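You operate a simulated robot arm through the tools that you are given. There is no shell and no other tool. Be economical: measure what you need, move in short steps, check, and stop when the job is done.

You run a simulated two-armed robot. Do the job below in one go: nothing can be reset, and whatever is moved stays where it is left.

TASK
Take the green wiper and put it on top of the brown flat carton. Then turn the log knob to 50 %. Then stack the carton labelled "cells" from the packing table on top of the carton that says "latches". Then stack the box marked "clips" from the bench marked nine on top of the box marked "screws". Then turn the heat dial to 34 C. Then put the catch cup in the tub. Then take the bottle that says "pure" from the packing table and leave it on the top of the cage. Then open the lid of the airing box. Keep to this order. Set down upright: green wiper, bottle.

The check looks at the end state, three seconds after you hand in, the way a careful person would. Anything else that was tipped, shoved, dropped, spilled or broken makes it a failure. A push-on lid holds only when it is set on centred and level and pressed home; a screw cap is set on level and turned clockwise until tight.

THE ROBOT
Two 7-joint arms with two-finger parallel grippers on one trunk, on a base that drives. Base frame: it is fixed to the floor where the robot stands at the start and does not move with it; the origin is under the middle of the robot, x ahead of it, y to its left, z up. Readings come in mm, degrees, newtons and seconds.
The left shoulder is at the start at [50, 161, 1023], the right one opposite. With the tool pointing down near the work surface each hand reaches from about 100 to 620 mm from the robot's upright axis, wherever it stands, measured 20 degrees to its own side. Places, roughly: brown carton, red carton [250, 1750, 750]; catch cup (7x7x7 cm) [2100, 1400, 800]; clear bottle, rinse bottle [750, 1750, 750]; green wiper (6x5x6 cm) [500, 100, 500]; heat dial [1800, 1400, 800]; lid of the airing box [1800, 1900, 900]; log knob [400, -200, 400]; orange box, teal box, yellow box [2000, 1750, 750]; top of the cage [-1000, 2500, 1500]; tub [3500, 600, 800]. Payload 3.43 kg a hand.
The TCP of each hand is the grasp point between the finger pads, 30 mm short of the fingertips. In the tool frame z runs along the fingers and y along their closing line. The gripper opens to 94 mm. The fingers are 28 mm wide and 10 mm thick; the gripper's body (50 by 96 mm) begins 55 mm behind the TCP.
Orientation is told as [roll, pitch, yaw] about the base's x, y, z axes, in that order, counted from this pose: with the fingers straight down and closing along the base's y, the tool's x points along the base's -x, its y along +y and its z along -z.

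THE INTERFACE
- The arms move only by the tool jog_arm. It takes "left_targets", "right_targets" or both (then of equal length, played together; a hand with none holds still); each is a list of rows, each a list of 6 numbers: the shift along the tool's x, y, z in mm, then the turn, a rotation vector about the tool's x, y, z in degrees. In form: [[tx, ty, tz, wx, wy, wz], ...]. A call has 1 to 20 rows; each row is the pose to reach, as a shift and turn from the pose commanded when the call began, along the tool's axes at that moment. "left_jaw" and "right_jaw" are, for a hand that has rows, the closure, from 0 (fully open) to 1 (shut), set as the call begins (left out, the last holds). Each row takes 0.2 s and may step no farther than 50 mm and 8.6 degrees from the row before; otherwise, or with a gripper value out of range, the whole call is refused. Where a pose cannot be reached the arm comes as near as it can. A force on the tool above 40 N (or 10 N above the force at the start of the call, whichever is more), or a blocked arm, ends the call early, and 0.2 s more pass. The fingers move at their own pace (about 45 mm/s each) and stop on an object; they squeeze with about 34 N. The grip force told is the motor's: it shows also when the fingers shut on nothing. Time passes only in rows, and 0.2 s behind the last, so rows that repeat a pose let the fingers close. The reply holds the time, the measured pose of the TCP, the force on the tool along the base axes, the opening and the grip force, in the units named above and with some noise, with the torque about the TCP (base axes, N m) and any sound that the robot's microphone picked up, and new pictures: "show" is both (left out), scene, wrist or none (wrist: the cameras of the hands that moved).
- Cameras (640 x 400 px; columns grow to the right, rows downward): "scene" is now at [113.1, -19.5, 1124.2]; the picture's right is [-0.37, -0.93, 0.00], its down [-0.69, 0.27, -0.67] and it looks along [0.62, -0.25, -0.74] (base axes); focal length 248 px, centre (320, 200). "left" rides on the left gripper at [76, -14, -102] in its tool frame; the picture's right is [0.18, 0.98, 0.00], its down [-0.75, 0.14, -0.64] and it looks along [-0.63, 0.12, 0.77] (tool axes); focal length 243 px, centre (320, 200). "right" rides on the right gripper at [76, 14, -103] in its tool frame; the picture's right is [-0.18, 0.98, 0.00], its down [-0.75, -0.14, -0.64] and it looks along [-0.63, -0.12, 0.77] (tool axes); focal length 243 px, centre (320, 200). There is no depth. A picture from a camera that has moved, and an enlarged one, comes with that camera's place and axes in the base frame and with its lens. The place of the scene camera against the robot may be out by one fixed shift of up to 12 mm in any direction.
- raise_lower(by): slides the trunk up (or, below 0, down) by that many mm; the arms and the scene camera ride with it, the base frame stays. It gives what a move gives, with no picture.
- drive_base(legs): drives the robot by 1 to 6 legs, each [ahead, left, turn to the left] in mm, mm and degrees, along the robot's own axes; the way and the turn of a leg run together, so that a leg with both is an arc; at most 1500 mm and 180 degrees a leg. The arms and the cameras ride along, it lands a little off, and it stops where it bumps. It gives what a move gives, and a new picture of the scene camera.
- head_to(pan, tilt): turns the head with the scene camera to pan (to the left, within 80 degrees either way) and tilt (down, from -29 to 69), counted from straight ahead of the robot. It gives what a move gives, and a new picture of the scene camera.
- zoom(camera, box): a new picture of the part [left, top, right, bottom] of that camera's present view, enlarged. The clock stands still meanwhile.
- finish_job(): hands the job in; it is judged then, once.

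Work in short steps. Places have to be worked out from the pictures, the camera data and where the tool is seen: move nearer, look again, correct. Check each grasp and each placing, and mend what went wrong. You have 196 turns and 260 pictures in all, those below and enlarged ones among them. Open the grippers and draw the arms clear of the work before you hand the job in, unless the task says otherwise.

The tools are called after "Emit:" as a command line: name --argument value ..., lists and objects as JSON in quotes. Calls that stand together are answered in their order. jog_arm: Moves the arms, as the interface text tells. Its arguments: {"type":"object","properties":{"left_targets":{"type":"array"},"left_jaw":{"type":"number"},"right_targets":{"type":"array"},"right_jaw":{"type":"number"},"show":{"type":"string","enum":["both","scene","wrist","none"]}},"required":[]} The other tools are called the same way: raise_lower (by) slides the trunk up or down; drive_base (legs) drives the base; head_to (pan, tilt) turns the head that bears the scene camera; zoom (camera, box) takes an enlarged picture of a part of a camera's view; finish_job () hands the job in.

At the start:

```text
t: 0.0
left_tool_pos: [399.1, 93.3, 734.1]
left_tcp_rot: [0.1, 0.1, 0.1]
left_ft_force: [-0.9, 0.1, -0.1]
left_torque: [0.0, 0.03, 0.01]
left_grip_width: 93.6
left_finger_force: 0.2
right_tool_pos: [420.3, -315.6, 753.1]
right_tcp_rot: [-0.2, -0.1, 0.0]
right_ft_force: [-0.6, -0.3, 0.1]
right_torque: [0.0, -0.01, 0.0]
right_grip_width: 94.0
right_finger_force: 0.1
trunk travel left (down, up): [-50.0, 217.0]
robot x, y, heading: [4.1, 2.8, -0.0]
head pan, tilt: [-21.6, 48.1]
```

scene: 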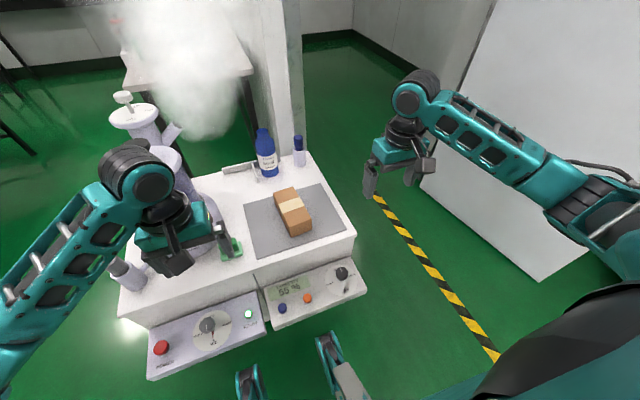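
right: 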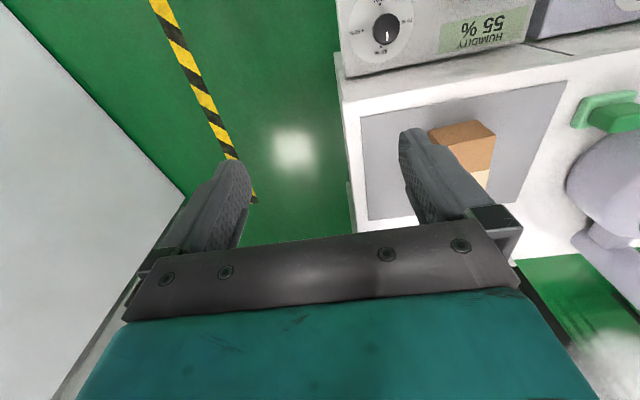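
left: 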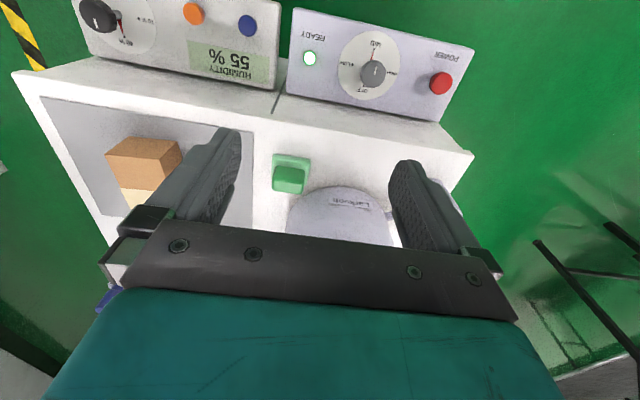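

I start by zooming in on the panels and the wiper area to read labels and place things.

Emit:
zoom --camera "scene" --box '[140, 230, 380, 380]'

Emit:
zoom --camera "left" --box '[60, 0, 380, 200]'

Emit:
zoom --camera "right" --box '[330, 0, 640, 194]'

```text
2.67 times, centred on (260, 305) of scene
camera zoom: at [113.1, -19.5, 1124.2], right [-0.37, -0.93, 0.0], down [-0.69, 0.27, -0.67], along [0.62, -0.25, -0.74], focal length 660 px, centre (480, -80)
```

zoom: 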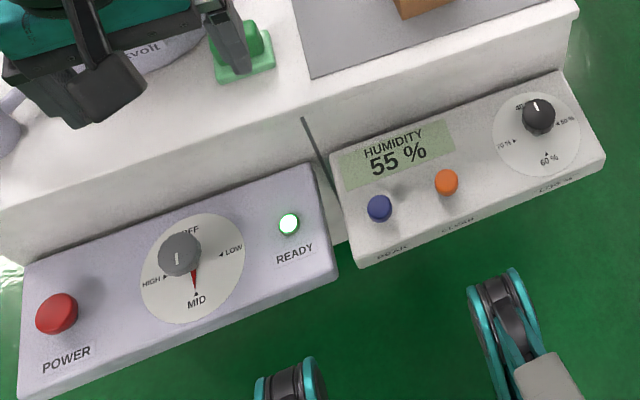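

```text
2.00 times, centred on (220, 100) of left
camera zoom: at [322.3, 77.5, 836.7], right [-0.18, 0.98, 0.0], down [0.75, 0.14, 0.64], along [0.63, 0.12, -0.77], focal length 485 px, centre (520, 400)
```

zoom: 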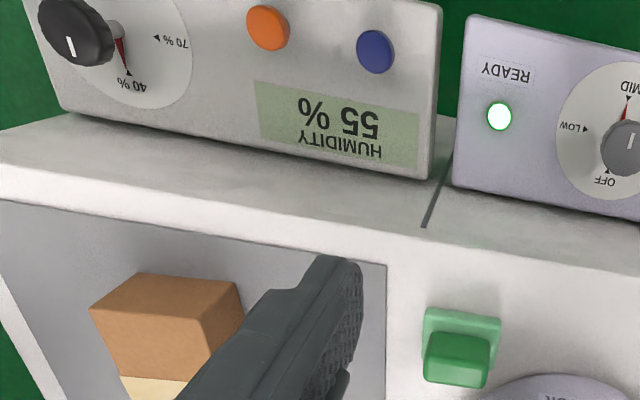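

```text
2.06 times, centred on (485, 97) of right
camera zoom: at [343.3, -301.0, 855.6], right [0.18, 0.98, 0.0], down [0.75, -0.14, 0.64], along [0.63, -0.12, -0.77], focal length 500 px, centre (-20, 412)
```

zoom: 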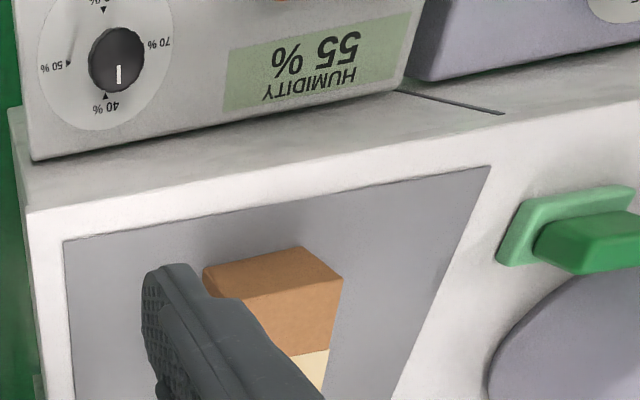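

The wiper appears near [527, 72, 500], the flat brown carton near [590, -122], and the log knob points to 40 %. I lower the left hand over the wiper for a closer look, and tilt the head to see the knob face better.

Emit:
jog_arm --left_targets '[[-20, -10, 40, 0, 0, 0], [-40, -20, 80, 0, 0, 0]]' --show "wrist"

Emit:
zoom --camera "scene" --box '[220, 120, 380, 220]'

Emit:
zoom --camera "scene" --box '[270, 240, 390, 315]'

```text
t: 0.6
left_tool_pos: [440.0, 73.1, 653.3]
left_tcp_rot: [0.1, 0.0, 0.0]
left_ft_force: [-0.4, -0.9, 0.9]
left_torque: [0.04, 0.0, -0.03]
left_grip_width: 94.2
left_finger_force: 0.1
right_tool_pos: [420.8, -316.4, 754.0]
right_tcp_rot: [-0.1, 0.0, 0.0]
right_ft_force: [-0.5, 0.9, -0.3]
right_torque: [-0.02, -0.02, -0.02]
right_grip_width: 94.0
right_finger_force: 0.1
trunk travel left (down, up): [-50.0, 217.0]
robot x, y, heading: [-2.5, 0.2, 0.0]
head pan, tilt: [-21.6, 48.1]
camera left: at [363.0, 57.8, 756.1], right [-0.18, 0.98, 0.0], down [0.75, 0.14, 0.64], along [0.63, 0.12, -0.77], focal length 243 px, centre (320, 200)
```

left: 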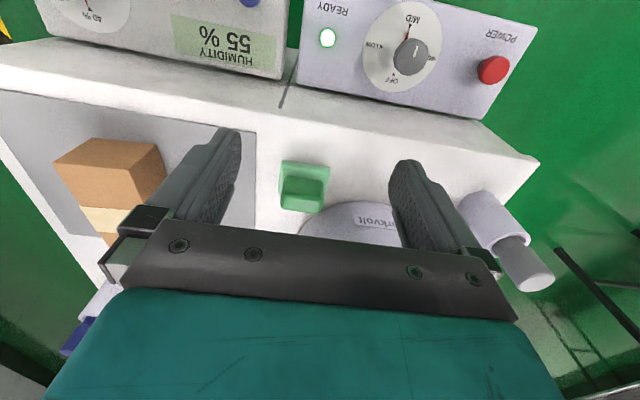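

```text
4.00 times, centred on (300, 170) of scene
camera zoom: at [113.2, -19.5, 1124.2], right [-0.37, -0.93, 0.0], down [-0.69, 0.27, -0.67], along [0.62, -0.25, -0.74], focal length 990 px, centre (400, 320)
```

zoom: 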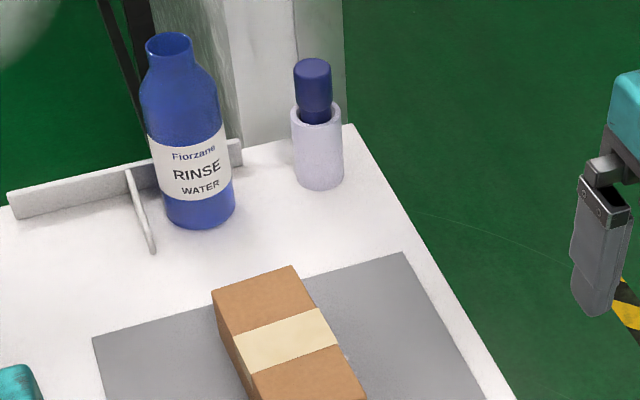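

```text
5.33 times, centred on (330, 278) of scene
camera zoom: at [113.2, -19.5, 1124.2], right [-0.37, -0.93, 0.0], down [-0.69, 0.27, -0.67], along [0.62, -0.25, -0.74], focal length 1321 px, centre (267, -213)
```

zoom: 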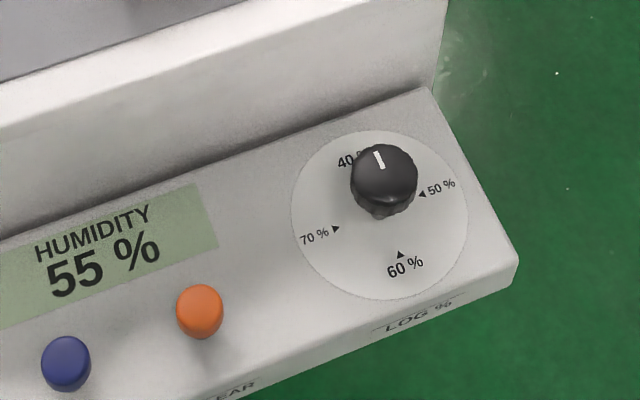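

I zoom on the wiper in the left wrist view to measure its shape and pose.

Emit:
zoom --camera "left" --box '[240, 130, 400, 230]'

Emit:
zoom --camera "left" --box '[30, 110, 190, 260]'

```text
4.00 times, centred on (320, 180) of left
camera zoom: at [363.0, 57.8, 756.1], right [-0.18, 0.98, 0.0], down [0.75, 0.14, 0.64], along [0.63, 0.12, -0.77], focal length 970 px, centre (320, 280)
```

zoom: 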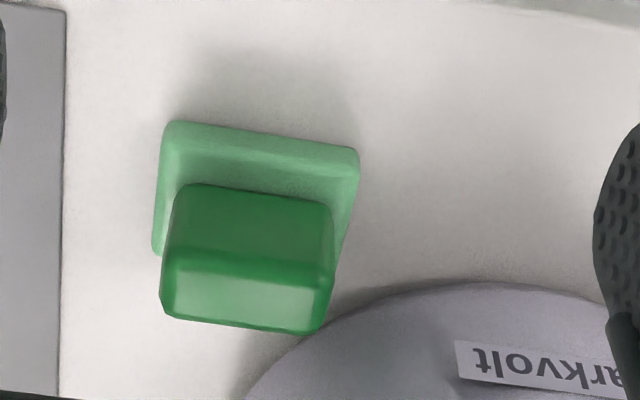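

```text
2.67 times, centred on (110, 185) of left
camera zoom: at [363.0, 57.8, 756.1], right [-0.18, 0.98, 0.0], down [0.75, 0.14, 0.64], along [0.63, 0.12, -0.77], focal length 647 px, centre (880, 240)
```

zoom: 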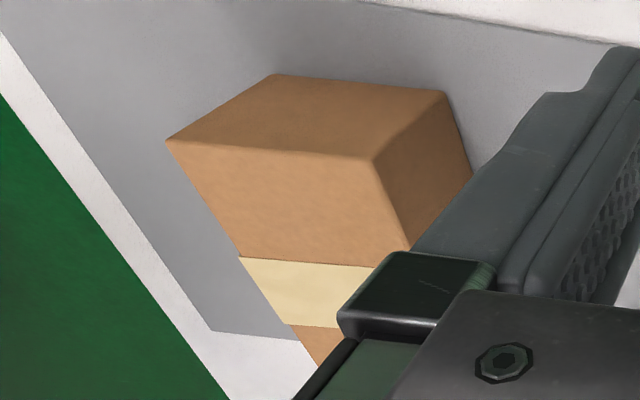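

The wiper's handle is ~42 mm wide in y centred at [532, 71]. I check how tall the neighbouring "Markvolt" vessel is before descending.

Emit:
zoom --camera "scene" --box '[90, 80, 290, 305]'

Emit:
zoom --camera "right" --box '[440, 60, 640, 260]'

```text
1.78 times, centred on (190, 192) of scene
camera zoom: at [113.2, -19.5, 1124.2], right [-0.37, -0.93, 0.0], down [-0.69, 0.27, -0.67], along [0.62, -0.25, -0.74], focal length 440 px, centre (551, 213)
```

zoom: 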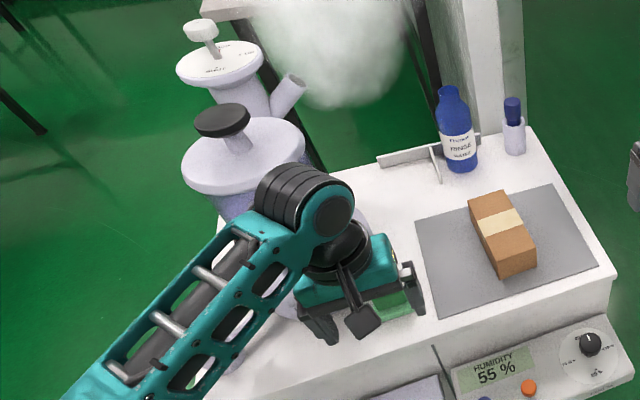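

```text
2.00 times, centred on (540, 160) of right
camera zoom: at [343.3, -301.0, 855.6], right [0.18, 0.98, 0.0], down [0.75, -0.14, 0.64], along [0.63, -0.12, -0.77], focal length 485 px, centre (-120, 280)
```

zoom: 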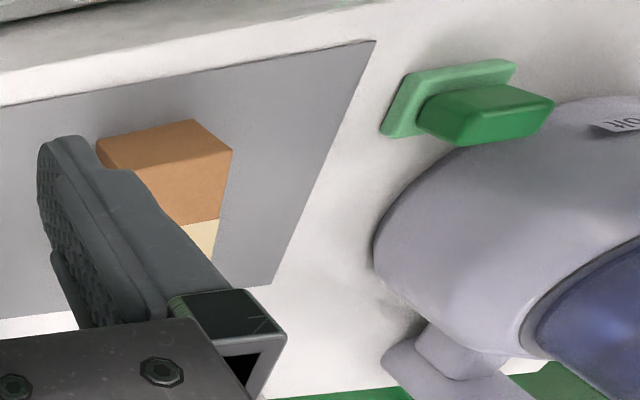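

The vessel is close (its wall about at [550,138]), so I'll use the right hand, which also reaches the carton better. I retract the left arm to its own side and bring the right above the wiper.

Emit:
jog_arm --left_targets '[[10, 10, -40, 0, 0, 0], [40, 45, -60, 0, 0, 0], [70, 85, -80, 0, 0, 0], [90, 130, -80, 0, 0, 0], [100, 170, -80, 0, 0, 0], [100, 190, -80, 0, 0, 0], [100, 190, -80, 0, 0, 0], [100, 190, -80, 0, 0, 0], [100, 190, -80, 0, 0, 0], [100, 190, -80, 0, 0, 0], [100, 190, -80, 0, 0, 0], [100, 190, -80, 0, 0, 0]]' --right_targets '[[0, 0, 0, 0, 0, 0], [0, 0, 0, 0, 0, 0], [0, 0, 0, 0, 0, 0], [-9, 45, 0, 0, 0, 0], [-18, 90, 0, 0, 0, 0], [-27, 135, 0, 0, 0, 0], [-36, 180, 0, 0, 0, 0], [-45, 225, 10, 0, 0, 0], [-54, 270, 20, 0, 0, 0], [-63, 310, 30, 0, 0, 0], [-70, 350, 50, 0, 0, 0], [-70, 386, 80, 0, 0, 0]]' --right_jaw 0.3

```text
refused: row 2 steps farther than a row can; nothing moved
```

Row 2 of the left list stepped too far; I resend with smaller steps.

Emit:
jog_arm --left_targets '[[10, 10, -40, 0, 0, 0], [35, 40, -60, 0, 0, 0], [60, 75, -80, 0, 0, 0], [80, 115, -80, 0, 0, 0], [95, 155, -80, 0, 0, 0], [100, 190, -80, 0, 0, 0], [100, 190, -80, 0, 0, 0], [100, 190, -80, 0, 0, 0], [100, 190, -80, 0, 0, 0], [100, 190, -80, 0, 0, 0], [100, 190, -80, 0, 0, 0], [100, 190, -80, 0, 0, 0]]' --right_targets '[[0, 0, 0, 0, 0, 0], [0, 0, 0, 0, 0, 0], [0, 0, 0, 0, 0, 0], [-9, 45, 0, 0, 0, 0], [-18, 90, 0, 0, 0, 0], [-27, 135, 0, 0, 0, 0], [-36, 180, 0, 0, 0, 0], [-45, 225, 10, 0, 0, 0], [-54, 270, 20, 0, 0, 0], [-63, 310, 30, 0, 0, 0], [-70, 350, 50, 0, 0, 0], [-70, 386, 80, 0, 0, 0]]' --right_jaw 0.3

```text
t: 3.2
left_tool_pos: [339.8, 265.1, 733.1]
left_tcp_rot: [0.0, 0.0, 0.1]
left_ft_force: [-0.4, -0.3, -0.3]
left_torque: [0.01, -0.02, 0.01]
left_grip_width: 94.2
left_finger_force: 0.1
right_tool_pos: [489.8, 71.6, 674.5]
right_tcp_rot: [0.0, -0.1, 0.0]
right_ft_force: [-0.8, 0.4, -0.4]
right_torque: [-0.02, -0.01, 0.02]
right_grip_width: 66.1
right_finger_force: 0.0
trunk travel left (down, up): [-50.0, 217.0]
robot x, y, heading: [-0.1, -0.2, -0.0]
head pan, tilt: [-21.6, 48.1]
camera scene: at [113.1, -19.4, 1124.2], right [-0.37, -0.93, 0.0], down [-0.69, 0.27, -0.67], along [0.62, -0.25, -0.74], focal length 248 px, centre (320, 200)
camera right: at [413.3, 86.7, 777.4], right [0.18, 0.98, 0.0], down [0.75, -0.14, 0.64], along [0.63, -0.12, -0.77], focal length 243 px, centre (320, 200)
camera left: at [262.8, 248.3, 835.9], right [-0.18, 0.98, 0.0], down [0.75, 0.14, 0.64], along [0.63, 0.12, -0.77], focal length 243 px, centre (320, 200)
```

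scene: 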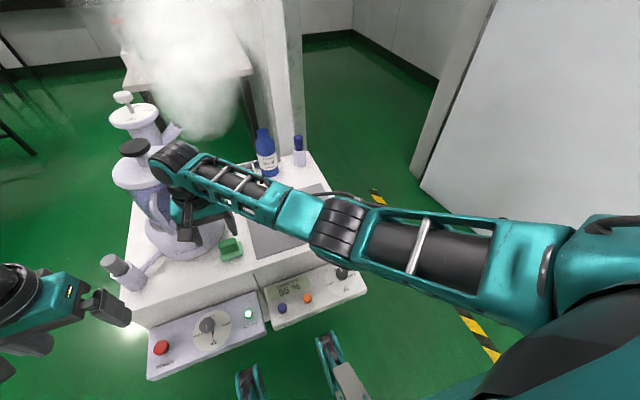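
right: 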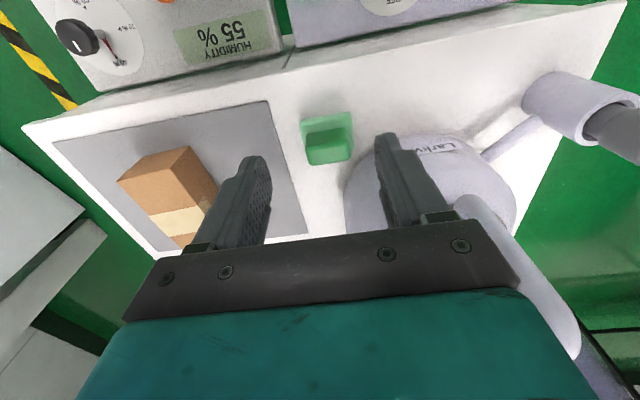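
left: 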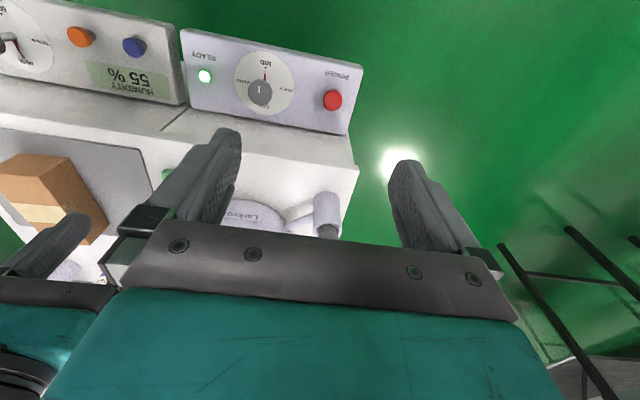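

The vessel's neck leans away at larger x, so the descent looks free. I move to [526, 71, 600] and check.

Emit:
jog_arm --right_targets '[[-18, -0.6, 20, 0, 0, 0], [-36, -0.6, 45, 0, 0, 0], [-37, -0.6, 75, 0, 0, 0]]' --show "both"

```text
t: 4.0
left_tool_pos: [339.5, 264.2, 732.2]
left_tcp_rot: [-0.1, 0.1, 0.0]
left_ft_force: [0.5, -0.1, 0.4]
left_torque: [-0.01, 0.0, -0.03]
left_grip_width: 94.2
left_finger_force: 0.0
right_tool_pos: [526.5, 70.2, 630.0]
right_tcp_rot: [0.0, -0.1, 0.1]
right_ft_force: [-0.1, 0.0, 0.3]
right_torque: [0.0, -0.02, -0.04]
right_grip_width: 65.6
right_finger_force: 0.0
right hand out of reach, approached as far as the arm can: row 3
trunk travel left (down, up): [-50.0, 217.0]
robot x, y, heading: [-3.0, 1.6, 0.1]
head pan, tilt: [-21.6, 48.1]
camera scene: at [113.1, -19.4, 1124.2], right [-0.37, -0.93, 0.0], down [-0.69, 0.27, -0.67], along [0.62, -0.25, -0.74], focal length 248 px, centre (320, 200)
camera right: at [449.8, 85.5, 731.5], right [0.18, 0.98, 0.0], down [0.75, -0.14, 0.64], along [0.63, -0.12, -0.77], focal length 243 px, centre (320, 200)
```

scene: 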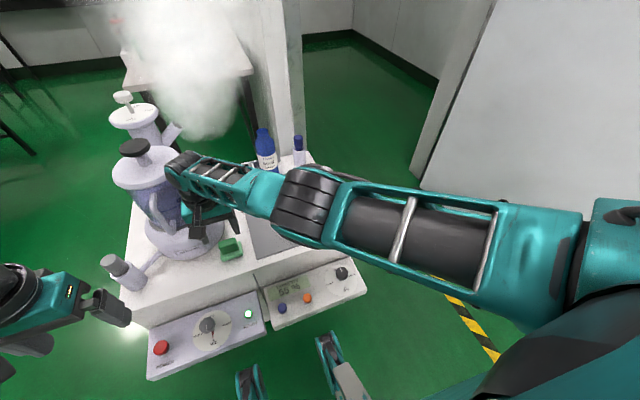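
right: 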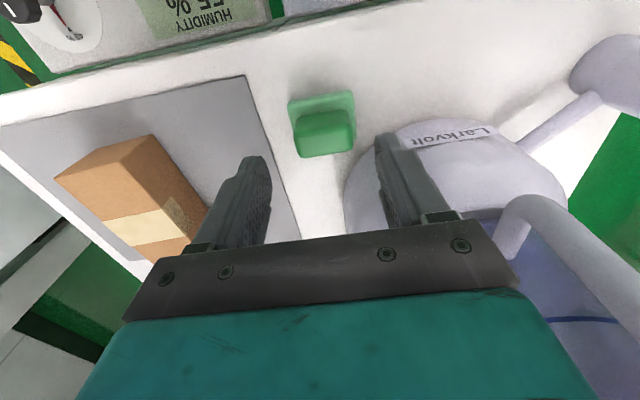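

The right hand can't reach lower there, so I'll pull it back and right, then shift the robot 100 mm left and lower the trunk, so the wiper comes within reach.

Emit:
jog_arm --right_targets '[[20, 0, -30, 0, 0, 0], [60, -20, -40, 0, 0, 0], [90, -60, -40, 0, 0, 0], [106, -100, -40, 0, 0, 0]]' --show "none"

Emit:
raise_lower --by -40

Emit:
drive_base --legs '[[0, 100, 0]]'

```text
t: 5.0
left_tool_pos: [341.0, 263.3, 732.6]
left_tcp_rot: [0.0, 0.0, 0.0]
left_ft_force: [0.2, -0.5, 0.4]
left_torque: [-0.01, -0.02, -0.02]
left_grip_width: 94.0
left_finger_force: 0.0
right_tool_pos: [420.6, -33.2, 669.0]
right_tcp_rot: [-0.2, 0.0, 0.0]
right_ft_force: [-0.1, 0.3, 0.2]
right_torque: [0.0, 0.0, -0.01]
right_grip_width: 65.7
right_finger_force: 0.0
trunk travel left (down, up): [-50.0, 217.0]
robot x, y, heading: [-0.8, 0.7, -0.3]
head pan, tilt: [-21.6, 48.1]
```

```text
t: 5.8
left_tool_pos: [338.7, 264.8, 692.1]
left_tcp_rot: [0.0, 0.0, 0.0]
left_ft_force: [0.2, 0.2, 0.4]
left_torque: [0.02, 0.0, 0.0]
left_grip_width: 94.0
left_finger_force: 0.0
right_tool_pos: [421.5, -31.4, 629.2]
right_tcp_rot: [-0.1, 0.0, -0.1]
right_ft_force: [-0.4, 0.1, -0.4]
right_torque: [0.0, 0.04, 0.02]
right_grip_width: 65.7
right_finger_force: 0.0
trunk travel left (down, up): [-10.0, 257.0]
robot x, y, heading: [-2.2, -2.1, 0.1]
head pan, tilt: [-21.6, 48.1]
```

```text
t: 7.0
left_tool_pos: [338.8, 363.9, 693.3]
left_tcp_rot: [0.0, 0.0, 0.0]
left_ft_force: [-0.7, -0.3, 1.4]
left_torque: [-0.04, 0.0, -0.01]
left_grip_width: 94.0
left_finger_force: 0.2
right_tool_pos: [420.1, 69.1, 628.2]
right_tcp_rot: [-0.2, 0.0, 0.1]
right_ft_force: [0.6, -0.1, -0.8]
right_torque: [0.01, 0.03, 0.02]
right_grip_width: 65.7
right_finger_force: 0.0
trunk travel left (down, up): [-10.0, 257.0]
robot x, y, heading: [1.7, 98.2, 0.2]
head pan, tilt: [-21.6, 48.1]
camera scene: at [113.1, 81.1, 1084.2], right [-0.37, -0.93, 0.0], down [-0.69, 0.27, -0.67], along [0.62, -0.25, -0.74], focal length 248 px, centre (320, 200)
```

scene: 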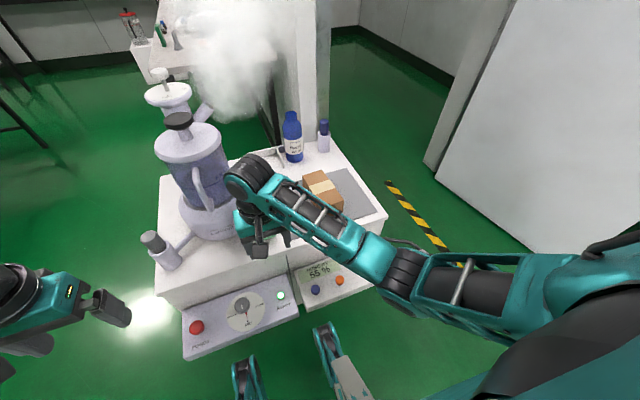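

The right hand is now at [420, 69, 628] after the shift. I advance over the wiper to z≈600 and look.

Emit:
jog_arm --right_targets '[[-40, 1.5, 0, 0, 0, 0], [-80, 1.5, 0, 0, 0, 0], [-106, 1.5, 10, 0, 0, 0], [-106, 1.5, 30, 0, 0, 0]]'

Emit:
zoom --camera "right" --box '[220, 50, 460, 250]'

```text
t: 8.0
left_tool_pos: [341.2, 365.1, 692.3]
left_tcp_rot: [0.1, 0.0, 0.0]
left_ft_force: [-0.5, -0.6, 0.9]
left_torque: [0.0, 0.02, 0.01]
left_grip_width: 94.1
left_finger_force: 0.1
right_tool_pos: [526.8, 69.1, 599.4]
right_tcp_rot: [0.0, 0.0, 0.1]
right_ft_force: [0.2, -0.1, -0.7]
right_torque: [0.0, -0.03, 0.01]
right_grip_width: 65.9
right_finger_force: 0.1
trunk travel left (down, up): [-10.0, 257.0]
robot x, y, heading: [-0.1, 103.3, -0.0]
head pan, tilt: [-21.6, 48.1]
camera scene: at [113.1, 81.2, 1084.2], right [-0.37, -0.93, 0.0], down [-0.69, 0.27, -0.67], along [0.62, -0.25, -0.74], focal length 248 px, centre (320, 200)
camera right: at [449.6, 84.0, 700.4], right [0.18, 0.98, 0.0], down [0.75, -0.14, 0.64], along [0.63, -0.12, -0.77], focal length 243 px, centre (320, 200)
```

scene: 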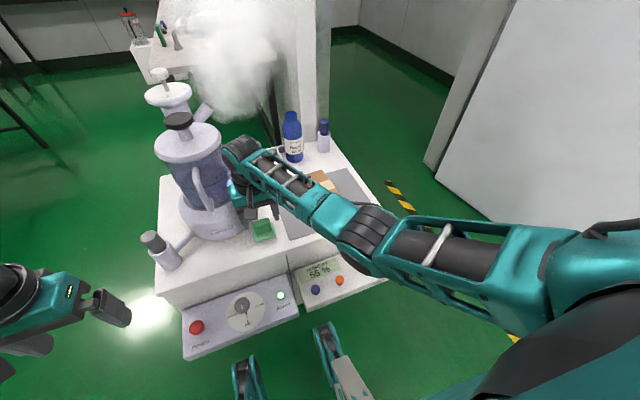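
right: 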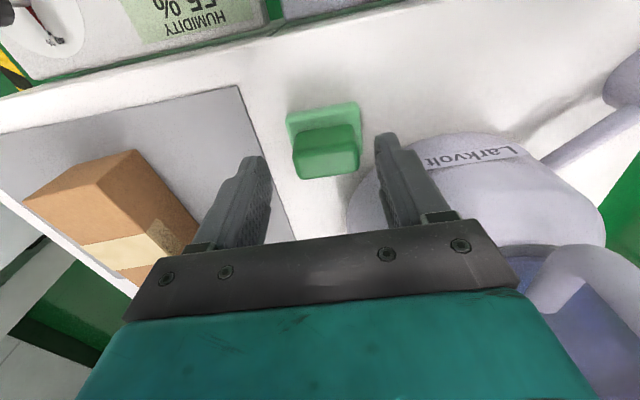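

```text
2.00 times, centred on (340, 150) of right
camera zoom: at [449.6, 84.0, 700.4], right [0.18, 0.98, 0.0], down [0.75, -0.14, 0.64], along [0.63, -0.12, -0.77], focal length 485 px, centre (280, 300)
```

zoom: 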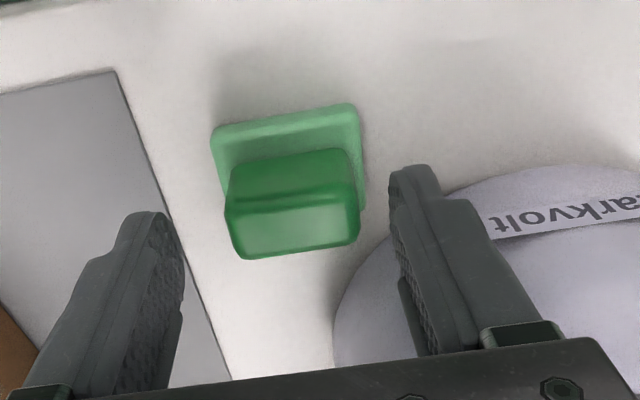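

The handle top centres at about [532, 72]. I descend to z 560 and close on it.

Emit:
jog_arm --right_targets '[[-2, 2.5, 20, 0, 0, 0], [-3, 2.5, 39, 0, 0, 0]]' --show "wrist"

Emit:
jog_arm --right_targets '[[0, 0, 0, 0, 0, 0], [0, 0, 0, 0, 0, 0], [0, 0, 0, 0, 0, 0], [0, 0, 0, 0, 0, 0]]' --right_jaw 1 --show "wrist"

```text
t: 8.6
left_tool_pos: [339.8, 364.1, 692.6]
left_tcp_rot: [0.0, 0.0, 0.0]
left_ft_force: [0.4, -0.5, -0.1]
left_torque: [-0.02, -0.02, 0.0]
left_grip_width: 94.0
left_finger_force: 0.0
right_tool_pos: [530.2, 72.3, 558.5]
right_tcp_rot: [0.0, -0.1, -0.1]
right_ft_force: [0.6, -0.2, -0.4]
right_torque: [0.02, -0.04, 0.03]
right_grip_width: 66.0
right_finger_force: 0.0
trunk travel left (down, up): [-10.0, 257.0]
robot x, y, heading: [-1.1, 97.6, 0.0]
head pan, tilt: [-21.6, 48.1]
camera right: at [452.6, 86.6, 660.8], right [0.18, 0.98, 0.0], down [0.75, -0.14, 0.64], along [0.63, -0.12, -0.77], focal length 243 px, centre (320, 200)
```

right: 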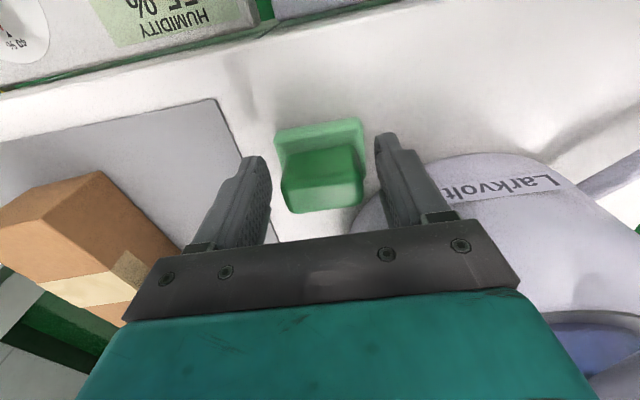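

```text
t: 9.6
left_tool_pos: [338.7, 365.9, 693.3]
left_tcp_rot: [0.0, -0.1, 0.0]
left_ft_force: [0.4, -0.6, -0.3]
left_torque: [-0.01, 0.01, 0.02]
left_grip_width: 94.0
left_finger_force: 0.1
right_tool_pos: [529.6, 72.0, 559.1]
right_tcp_rot: [0.0, -0.2, 0.0]
right_ft_force: [1.7, -1.7, 4.0]
right_torque: [0.0, -0.06, 0.01]
right_grip_width: 46.9
right_finger_force: 34.0
trunk travel left (down, up): [-10.0, 257.0]
robot x, y, heading: [-0.5, 100.8, -0.2]
head pan, tilt: [-21.6, 48.1]
camera right: at [452.6, 86.7, 661.5], right [0.18, 0.98, 0.0], down [0.75, -0.14, 0.64], along [0.63, -0.12, -0.77], focal length 243 px, centre (320, 200)
```

right: 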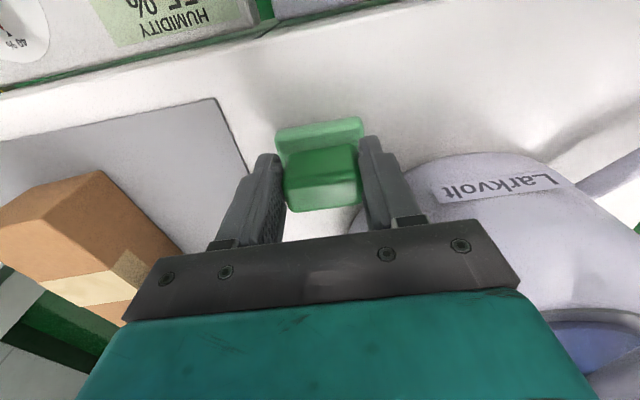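

The wiper is gripped (47 mm). I lift it, draw back, then drive 100 mm right to bring the carton (centre ≈ [602,-127], top ≈ 552) in reach.

Emit:
jog_arm --right_targets '[[0, 0, -30, 0, 0, 0], [0, -5, -60, 0, 0, 0], [10, -20, -95, 0, 0, 0], [30, -45, -110, 0, 0, 0]]' --show "wrist"

Emit:
drive_base --legs '[[0, -110, 0]]'

```text
t: 10.6
left_tool_pos: [340.2, 364.1, 693.0]
left_tcp_rot: [0.0, 0.0, 0.0]
left_ft_force: [-0.2, 0.1, 0.9]
left_torque: [0.05, 0.0, 0.0]
left_grip_width: 94.2
left_finger_force: 0.1
right_tool_pos: [499.5, 29.0, 671.0]
right_tcp_rot: [-0.1, 0.1, 0.0]
right_ft_force: [-0.2, 0.5, -0.7]
right_torque: [-0.01, 0.02, 0.01]
right_grip_width: 46.9
right_finger_force: 33.6
trunk travel left (down, up): [-10.0, 257.0]
robot x, y, heading: [1.1, 98.9, 0.0]
head pan, tilt: [-21.6, 48.1]
camera right: at [422.5, 43.5, 772.4], right [0.18, 0.98, 0.0], down [0.75, -0.14, 0.64], along [0.63, -0.12, -0.77], focal length 243 px, centre (320, 200)
```

right: 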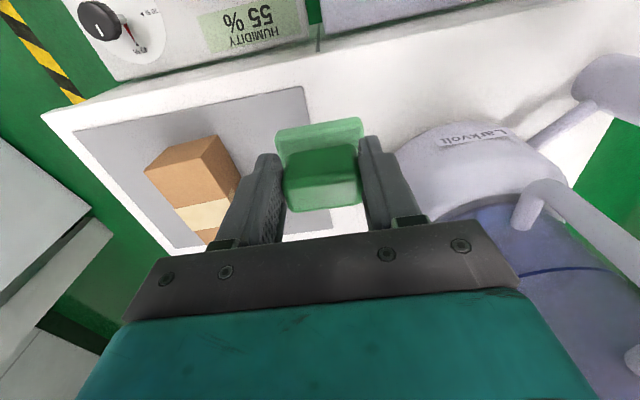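

```text
t: 11.8
left_tool_pos: [338.7, 255.9, 692.1]
left_tcp_rot: [0.0, 0.0, 0.0]
left_ft_force: [0.7, -0.3, -0.2]
left_torque: [-0.01, -0.02, -0.01]
left_grip_width: 93.9
left_finger_force: 0.1
right_tool_pos: [499.6, -79.5, 670.9]
right_tcp_rot: [-0.1, 0.0, 0.0]
right_ft_force: [0.8, -0.5, -0.4]
right_torque: [0.0, -0.02, -0.04]
right_grip_width: 47.0
right_finger_force: 34.0
trunk travel left (down, up): [-10.0, 257.0]
robot x, y, heading: [-0.4, -9.4, -0.2]
head pan, tilt: [-21.6, 48.1]
camera scene: at [113.2, -28.6, 1084.2], right [-0.37, -0.93, 0.0], down [-0.69, 0.27, -0.67], along [0.62, -0.25, -0.74], focal length 248 px, centre (320, 200)
```

scene: 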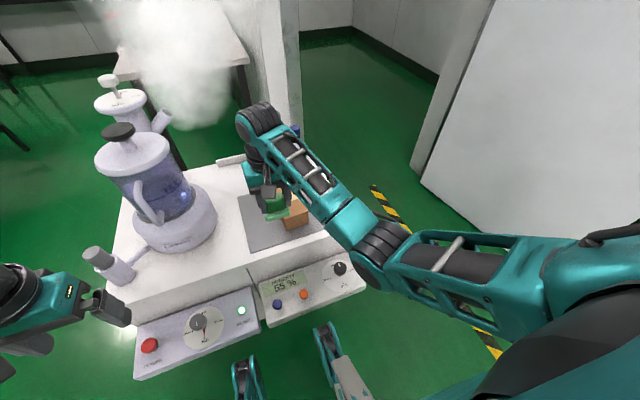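

Now I move above the carton at [577,-130] and look.

Emit:
jog_arm --right_targets '[[-30, -25, 0, 0, 0, 0], [-60, -45, 0, 0, 0, 0], [-78, -51, 0, 0, 0, 0]]'

```text
t: 12.6
left_tool_pos: [338.8, 255.7, 693.2]
left_tcp_rot: [-0.1, 0.0, 0.0]
left_ft_force: [0.0, -0.8, -1.0]
left_torque: [-0.04, 0.03, 0.01]
left_grip_width: 94.1
left_finger_force: 0.0
right_tool_pos: [580.1, -131.8, 670.2]
right_tcp_rot: [-0.1, 0.0, -0.1]
right_ft_force: [0.0, -0.9, -0.6]
right_torque: [-0.01, -0.05, 0.01]
right_grip_width: 47.0
right_finger_force: 34.1
trunk travel left (down, up): [-10.0, 257.0]
robot x, y, heading: [2.2, -10.4, 0.0]
head pan, tilt: [-21.6, 48.1]
camera scene: at [113.2, -28.7, 1084.1], right [-0.37, -0.93, 0.0], down [-0.69, 0.27, -0.67], along [0.62, -0.25, -0.74], focal length 248 px, centre (320, 200)
camera right: at [502.7, -117.5, 772.0], right [0.18, 0.98, 0.0], down [0.75, -0.14, 0.64], along [0.63, -0.12, -0.77], focal length 243 px, centre (320, 200)
```

scene: 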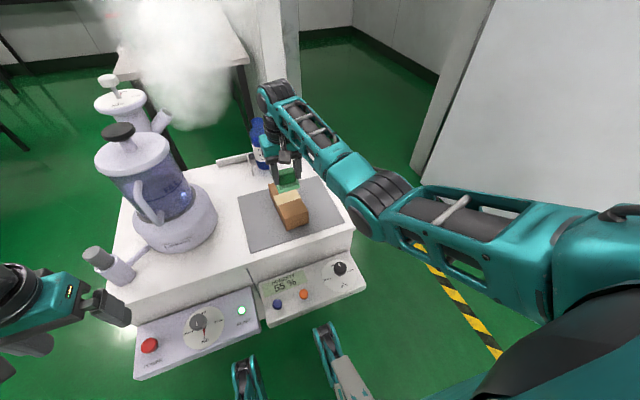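
right: 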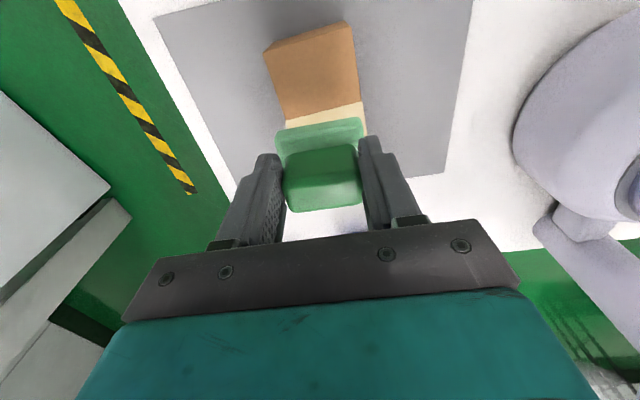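

The carton at this x spans y −165…−94, centred under the hand. I lower the wiper to just above the carton, moving a touch further in.

Emit:
jog_arm --right_targets '[[-6, 1, 30, 0, 0, 0], [-10, 1, 50, 0, 0, 0], [-10, 1, 53, 0, 0, 0]]'

```text
t: 13.4
left_tool_pos: [339.1, 256.6, 693.0]
left_tcp_rot: [0.0, 0.0, 0.0]
left_ft_force: [0.1, 0.4, 0.2]
left_torque: [0.0, 0.01, 0.02]
left_grip_width: 93.8
left_finger_force: 0.0
right_tool_pos: [588.7, -128.6, 618.6]
right_tcp_rot: [-0.1, -0.1, 0.0]
right_ft_force: [-1.3, -1.9, 2.5]
right_torque: [0.08, 0.05, 0.04]
right_grip_width: 47.0
right_finger_force: 34.0
trunk travel left (down, up): [-10.0, 257.0]
robot x, y, heading: [5.6, -10.4, -0.1]
head pan, tilt: [-21.6, 48.1]
camera scene: at [112.8, -28.7, 1084.3], right [-0.37, -0.93, 0.0], down [-0.69, 0.27, -0.67], along [0.62, -0.25, -0.74], focal length 248 px, centre (320, 200)
camera right: at [510.8, -114.9, 719.7], right [0.18, 0.98, 0.0], down [0.75, -0.14, 0.64], along [0.63, -0.12, -0.77], focal length 243 px, centre (320, 200)
```

scene: 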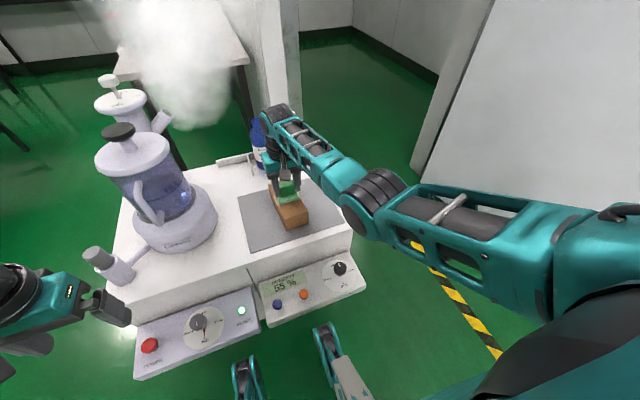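
right: 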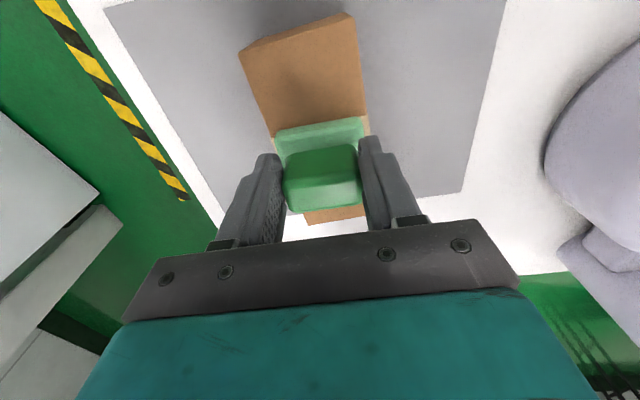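

A slight force appears; I lower 2–4 mm more to confirm contact.

Emit:
jog_arm --right_targets '[[0, 0, 2, 0, 0, 0], [0, 0, 2, 0, 0, 0]]' --show "none"

```text
t: 14.0
left_tool_pos: [338.1, 255.2, 693.1]
left_tcp_rot: [0.0, -0.1, 0.0]
left_ft_force: [0.6, 0.1, -0.3]
left_torque: [-0.04, -0.01, 0.01]
left_grip_width: 93.8
left_finger_force: 0.1
right_tool_pos: [588.4, -130.2, 618.5]
right_tcp_rot: [-0.1, -0.2, 0.1]
right_ft_force: [-5.2, -2.8, 13.6]
right_torque: [0.05, 0.25, -0.02]
right_grip_width: 47.0
right_finger_force: 33.8
trunk travel left (down, up): [-10.0, 257.0]
robot x, y, heading: [2.6, -6.8, -0.0]
head pan, tilt: [-21.6, 48.1]
```

Contact (13.6 N). I relieve the pressure, open, and lift straight up.

Emit:
jog_arm --right_targets '[[0, 0, -1.5, 0, 0, 0], [0, 0, -1.5, 0, 0, 0]]' --show "none"

Emit:
jog_arm --right_targets '[[0, 0, 0, 0, 0, 0], [0, 0, 0, 0, 0, 0], [0, 0, 0, 0, 0, 0], [0, 0, -15, 0, 0, 0], [0, 0, -45, 0, 0, 0], [0, 0, -80, 0, 0, 0]]' --right_jaw 0.2

```text
t: 14.6
left_tool_pos: [340.0, 255.8, 692.8]
left_tcp_rot: [0.0, -0.1, -0.1]
left_ft_force: [-0.1, 0.5, 1.1]
left_torque: [-0.01, 0.03, -0.01]
left_grip_width: 93.8
left_finger_force: 0.0
right_tool_pos: [587.8, -130.2, 617.6]
right_tcp_rot: [0.0, -0.2, 0.0]
right_ft_force: [-0.7, -2.4, 9.6]
right_torque: [0.06, -0.02, -0.03]
right_grip_width: 46.9
right_finger_force: 34.1
trunk travel left (down, up): [-10.0, 257.0]
robot x, y, heading: [-1.5, -11.0, -0.1]
head pan, tilt: [-21.6, 48.1]
```

```text
t: 16.0
left_tool_pos: [339.1, 255.4, 694.4]
left_tcp_rot: [0.0, 0.0, 0.0]
left_ft_force: [-1.4, -0.2, 0.0]
left_torque: [0.02, 0.03, 0.02]
left_grip_width: 94.1
left_finger_force: 0.1
right_tool_pos: [588.1, -130.3, 697.1]
right_tcp_rot: [-0.1, 0.0, 0.1]
right_ft_force: [-0.1, 0.1, -0.6]
right_torque: [-0.01, 0.0, 0.01]
right_grip_width: 75.0
right_finger_force: 0.0
trunk travel left (down, up): [-10.0, 257.0]
robot x, y, heading: [5.4, -13.8, -0.0]
head pan, tilt: [-21.6, 48.1]
camera scene: at [113.2, -28.7, 1084.1], right [-0.37, -0.93, 0.0], down [-0.69, 0.27, -0.67], along [0.62, -0.25, -0.74], focal length 248 px, centre (320, 200)
camera right: at [510.8, -116.7, 798.8], right [0.18, 0.98, 0.0], down [0.75, -0.14, 0.64], along [0.63, -0.12, -0.77], focal length 243 px, centre (320, 200)
```

scene: 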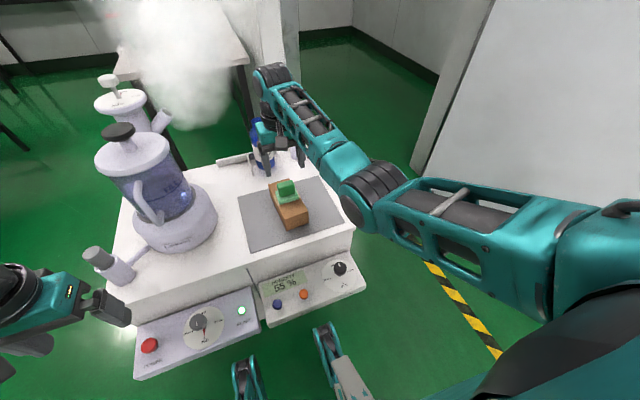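
right: 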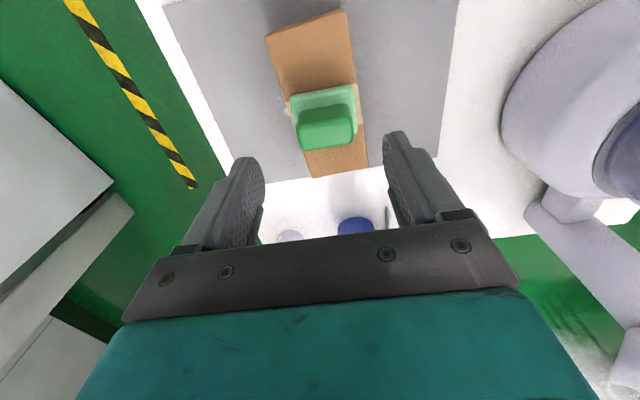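

The wiper stands upright on the carton. Now I bring the right hand back near [270,-200,580] so its camera views the log knob panel.

Emit:
jog_arm --right_targets '[[45, -10, 0, 0, 0, 0], [90, -20, 0, 0, 0, 0], [135, -30, 0, 0, 0, 0], [180, -40, 0, 0, 0, 0], [220, -50, 20, 0, 0, 0], [260, -60, 40, 0, 0, 0], [295, -70, 70, 0, 0, 0], [318, -75, 105, 0, 0, 0], [318, -75, 120, 0, 0, 0]]'

```text
t: 18.0
left_tool_pos: [339.8, 254.3, 693.5]
left_tcp_rot: [-0.1, 0.0, 0.0]
left_ft_force: [0.1, 0.1, 0.6]
left_torque: [-0.05, 0.0, 0.02]
left_grip_width: 94.2
left_finger_force: 0.0
right_tool_pos: [271.0, -206.1, 576.4]
right_tcp_rot: [-0.2, -0.1, -0.1]
right_ft_force: [-0.3, 0.5, -0.3]
right_torque: [0.0, -0.01, -0.01]
right_grip_width: 75.0
right_finger_force: 0.1
trunk travel left (down, up): [-10.0, 257.0]
robot x, y, heading: [-1.0, -13.4, -0.1]
head pan, tilt: [-21.6, 48.1]
camera scene: at [113.1, -28.7, 1084.2], right [-0.37, -0.93, 0.0], down [-0.69, 0.27, -0.67], along [0.62, -0.25, -0.74], focal length 248 px, centre (320, 200)
camera right: at [193.1, -191.4, 677.6], right [0.18, 0.98, 0.0], down [0.75, -0.14, 0.64], along [0.63, -0.12, -0.77], focal length 243 px, centre (320, 200)
```

scene: 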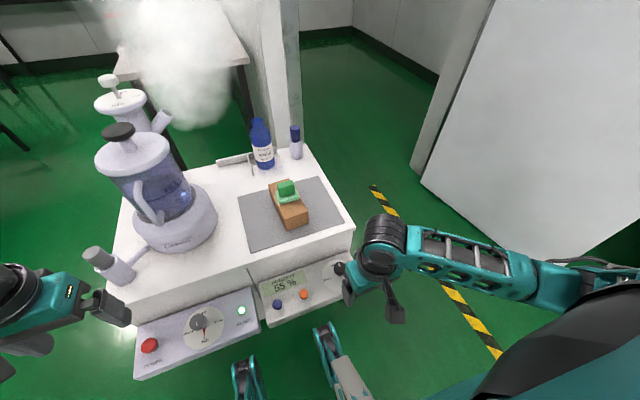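
right: 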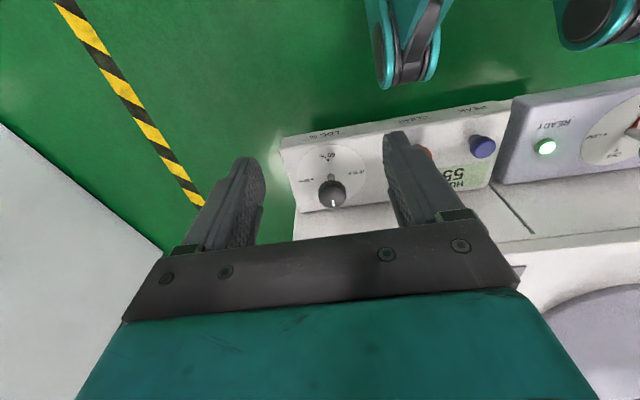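

Emit:
zoom --camera "right" --box '[270, 120, 430, 220]'

Emit:
zoom --camera "scene" --box '[230, 230, 390, 330]'

```text
4.00 times, centred on (350, 170) of right
camera zoom: at [193.1, -191.4, 677.6], right [0.18, 0.98, 0.0], down [0.75, -0.14, 0.64], along [0.63, -0.12, -0.77], focal length 970 px, centre (200, 320)
```

zoom: 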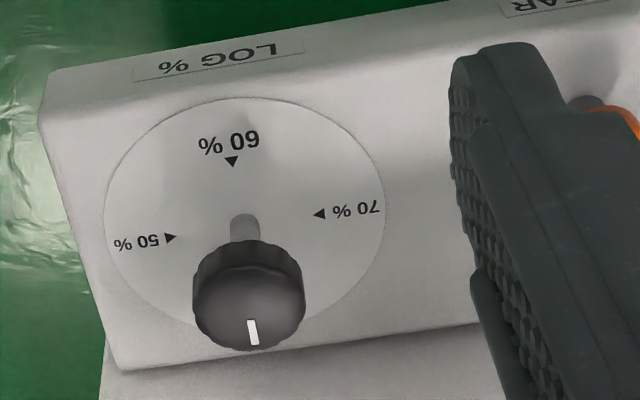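

```text
4.00 times, centred on (310, 280) of scene
camera zoom: at [113.1, -28.7, 1084.2], right [-0.37, -0.93, 0.0], down [-0.69, 0.27, -0.67], along [0.62, -0.25, -0.74], focal length 990 px, centre (360, -120)
```

zoom: 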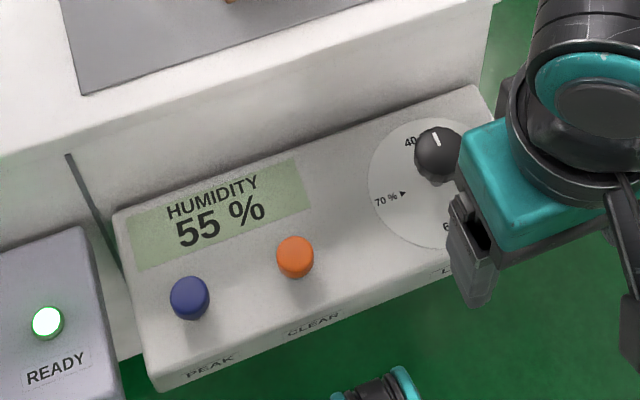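

The knob is ~37 mm across on a nearly horizontal face, axis ≈ [396,-213], top z ≈ 424, pointer at 40 %. I move over it at z≈500 with the hand pre-turned −45°.

Emit:
jog_arm --right_targets '[[-25, -2, 10, 0, 0, -8], [-50, -3, 20, 0, 0, -16], [-75, -5, 30, 0, 0, -24], [-100, -6, 40, 0, 0, -32], [-125, -7, 50, 0, 0, -40], [-125, -7, 76, 0, 0, -45]]' --right_jaw 0.2

```text
t: 19.4
left_tool_pos: [338.8, 254.9, 691.9]
left_tcp_rot: [0.0, 0.0, 0.0]
left_ft_force: [-0.4, 0.7, 0.1]
left_torque: [0.0, -0.01, 0.01]
left_grip_width: 94.4
left_finger_force: 0.0
right_tool_pos: [393.6, -213.0, 500.8]
right_tcp_rot: [-0.1, 0.0, 45.2]
right_ft_force: [0.3, -0.2, 0.2]
right_torque: [0.01, -0.03, 0.05]
right_grip_width: 75.0
right_finger_force: 0.0
trunk travel left (down, up): [-10.0, 257.0]
robot x, y, heading: [-1.4, -9.4, -0.1]
head pan, tilt: [-21.6, 48.1]
camera scene: at [113.1, -28.6, 1084.2], right [-0.37, -0.93, 0.0], down [-0.69, 0.27, -0.67], along [0.62, -0.25, -0.74], focal length 248 px, centre (320, 200)
camera right: at [329.8, -256.8, 602.3], right [-0.57, 0.82, 0.0], down [0.63, 0.44, 0.64], along [0.53, 0.36, -0.77], focal length 243 px, centre (320, 200)
```

scene: 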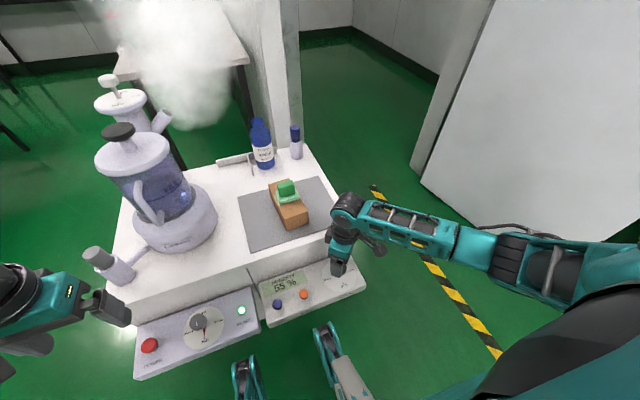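
right: 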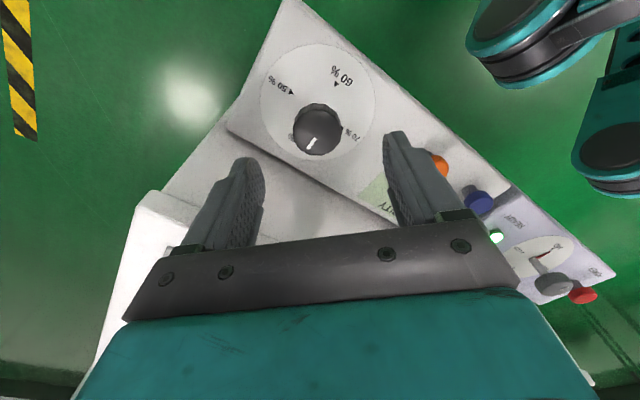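

The knob is seen under the hand at ≈[395,-215]. I descend to TCP z≈418 and then grip.

Emit:
jog_arm --right_targets '[[0.5, -2.3, 30, 0, 0, 0], [0.5, -2.3, 60, 0, 0, 0], [0.5, -2.3, 82, 0, 0, 0]]' --show "wrist"

Emit:
jog_arm --right_targets '[[0, 0, 0, 0, 0, 0], [0, 0, 0, 0, 0, 0], [0, 0, 0, 0, 0, 0], [0, 0, 0, 0, 0, 0]]' --right_jaw 1 --show "wrist"

```text
t: 20.2
left_tool_pos: [339.4, 253.4, 693.6]
left_tcp_rot: [0.0, 0.0, 0.0]
left_ft_force: [0.1, -0.1, 0.1]
left_torque: [0.03, 0.0, 0.01]
left_grip_width: 94.2
left_finger_force: 0.1
right_tool_pos: [396.5, -215.6, 418.5]
right_tcp_rot: [-0.1, 0.0, 45.1]
right_ft_force: [-0.6, -1.1, 0.5]
right_torque: [0.01, 0.01, 0.01]
right_grip_width: 75.1
right_finger_force: 0.0
trunk travel left (down, up): [-10.0, 257.0]
robot x, y, heading: [1.6, -7.5, 0.1]
head pan, tilt: [-21.6, 48.1]
camera right: at [330.9, -259.5, 520.8], right [-0.57, 0.82, 0.0], down [0.63, 0.43, 0.64], along [0.53, 0.36, -0.77], focal length 243 px, centre (320, 200)
```

right: 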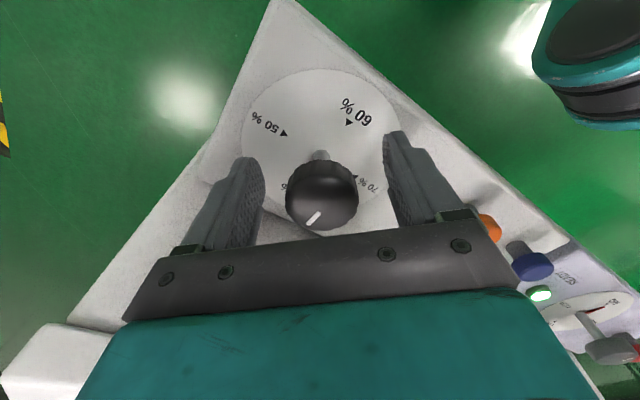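

```text
t: 21.2
left_tool_pos: [339.9, 254.1, 693.2]
left_tcp_rot: [0.0, 0.0, 0.0]
left_ft_force: [-0.3, -0.2, 0.0]
left_torque: [-0.01, 0.05, 0.0]
left_grip_width: 93.9
left_finger_force: 0.1
right_tool_pos: [396.5, -215.5, 419.7]
right_tcp_rot: [0.0, 0.0, 45.2]
right_ft_force: [-0.8, 0.8, -1.9]
right_torque: [0.06, -0.08, 0.0]
right_grip_width: 38.5
right_finger_force: 45.0
trunk travel left (down, up): [-10.0, 257.0]
robot x, y, heading: [0.6, -7.0, 0.0]
head pan, tilt: [-21.6, 48.1]
camera right: at [330.9, -259.3, 521.0], right [-0.57, 0.82, 0.0], down [0.63, 0.43, 0.64], along [0.53, 0.36, -0.77], focal length 243 px, centre (320, 200)
```

right: 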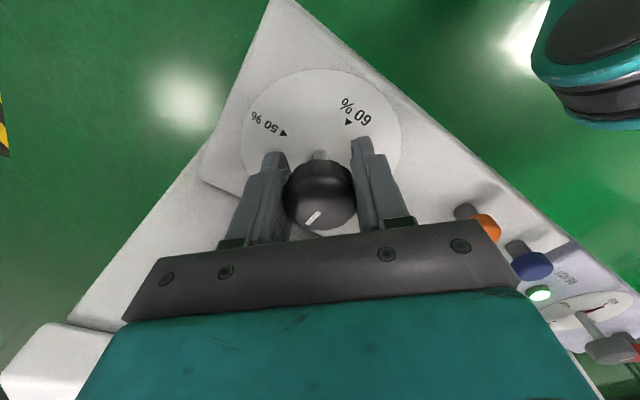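

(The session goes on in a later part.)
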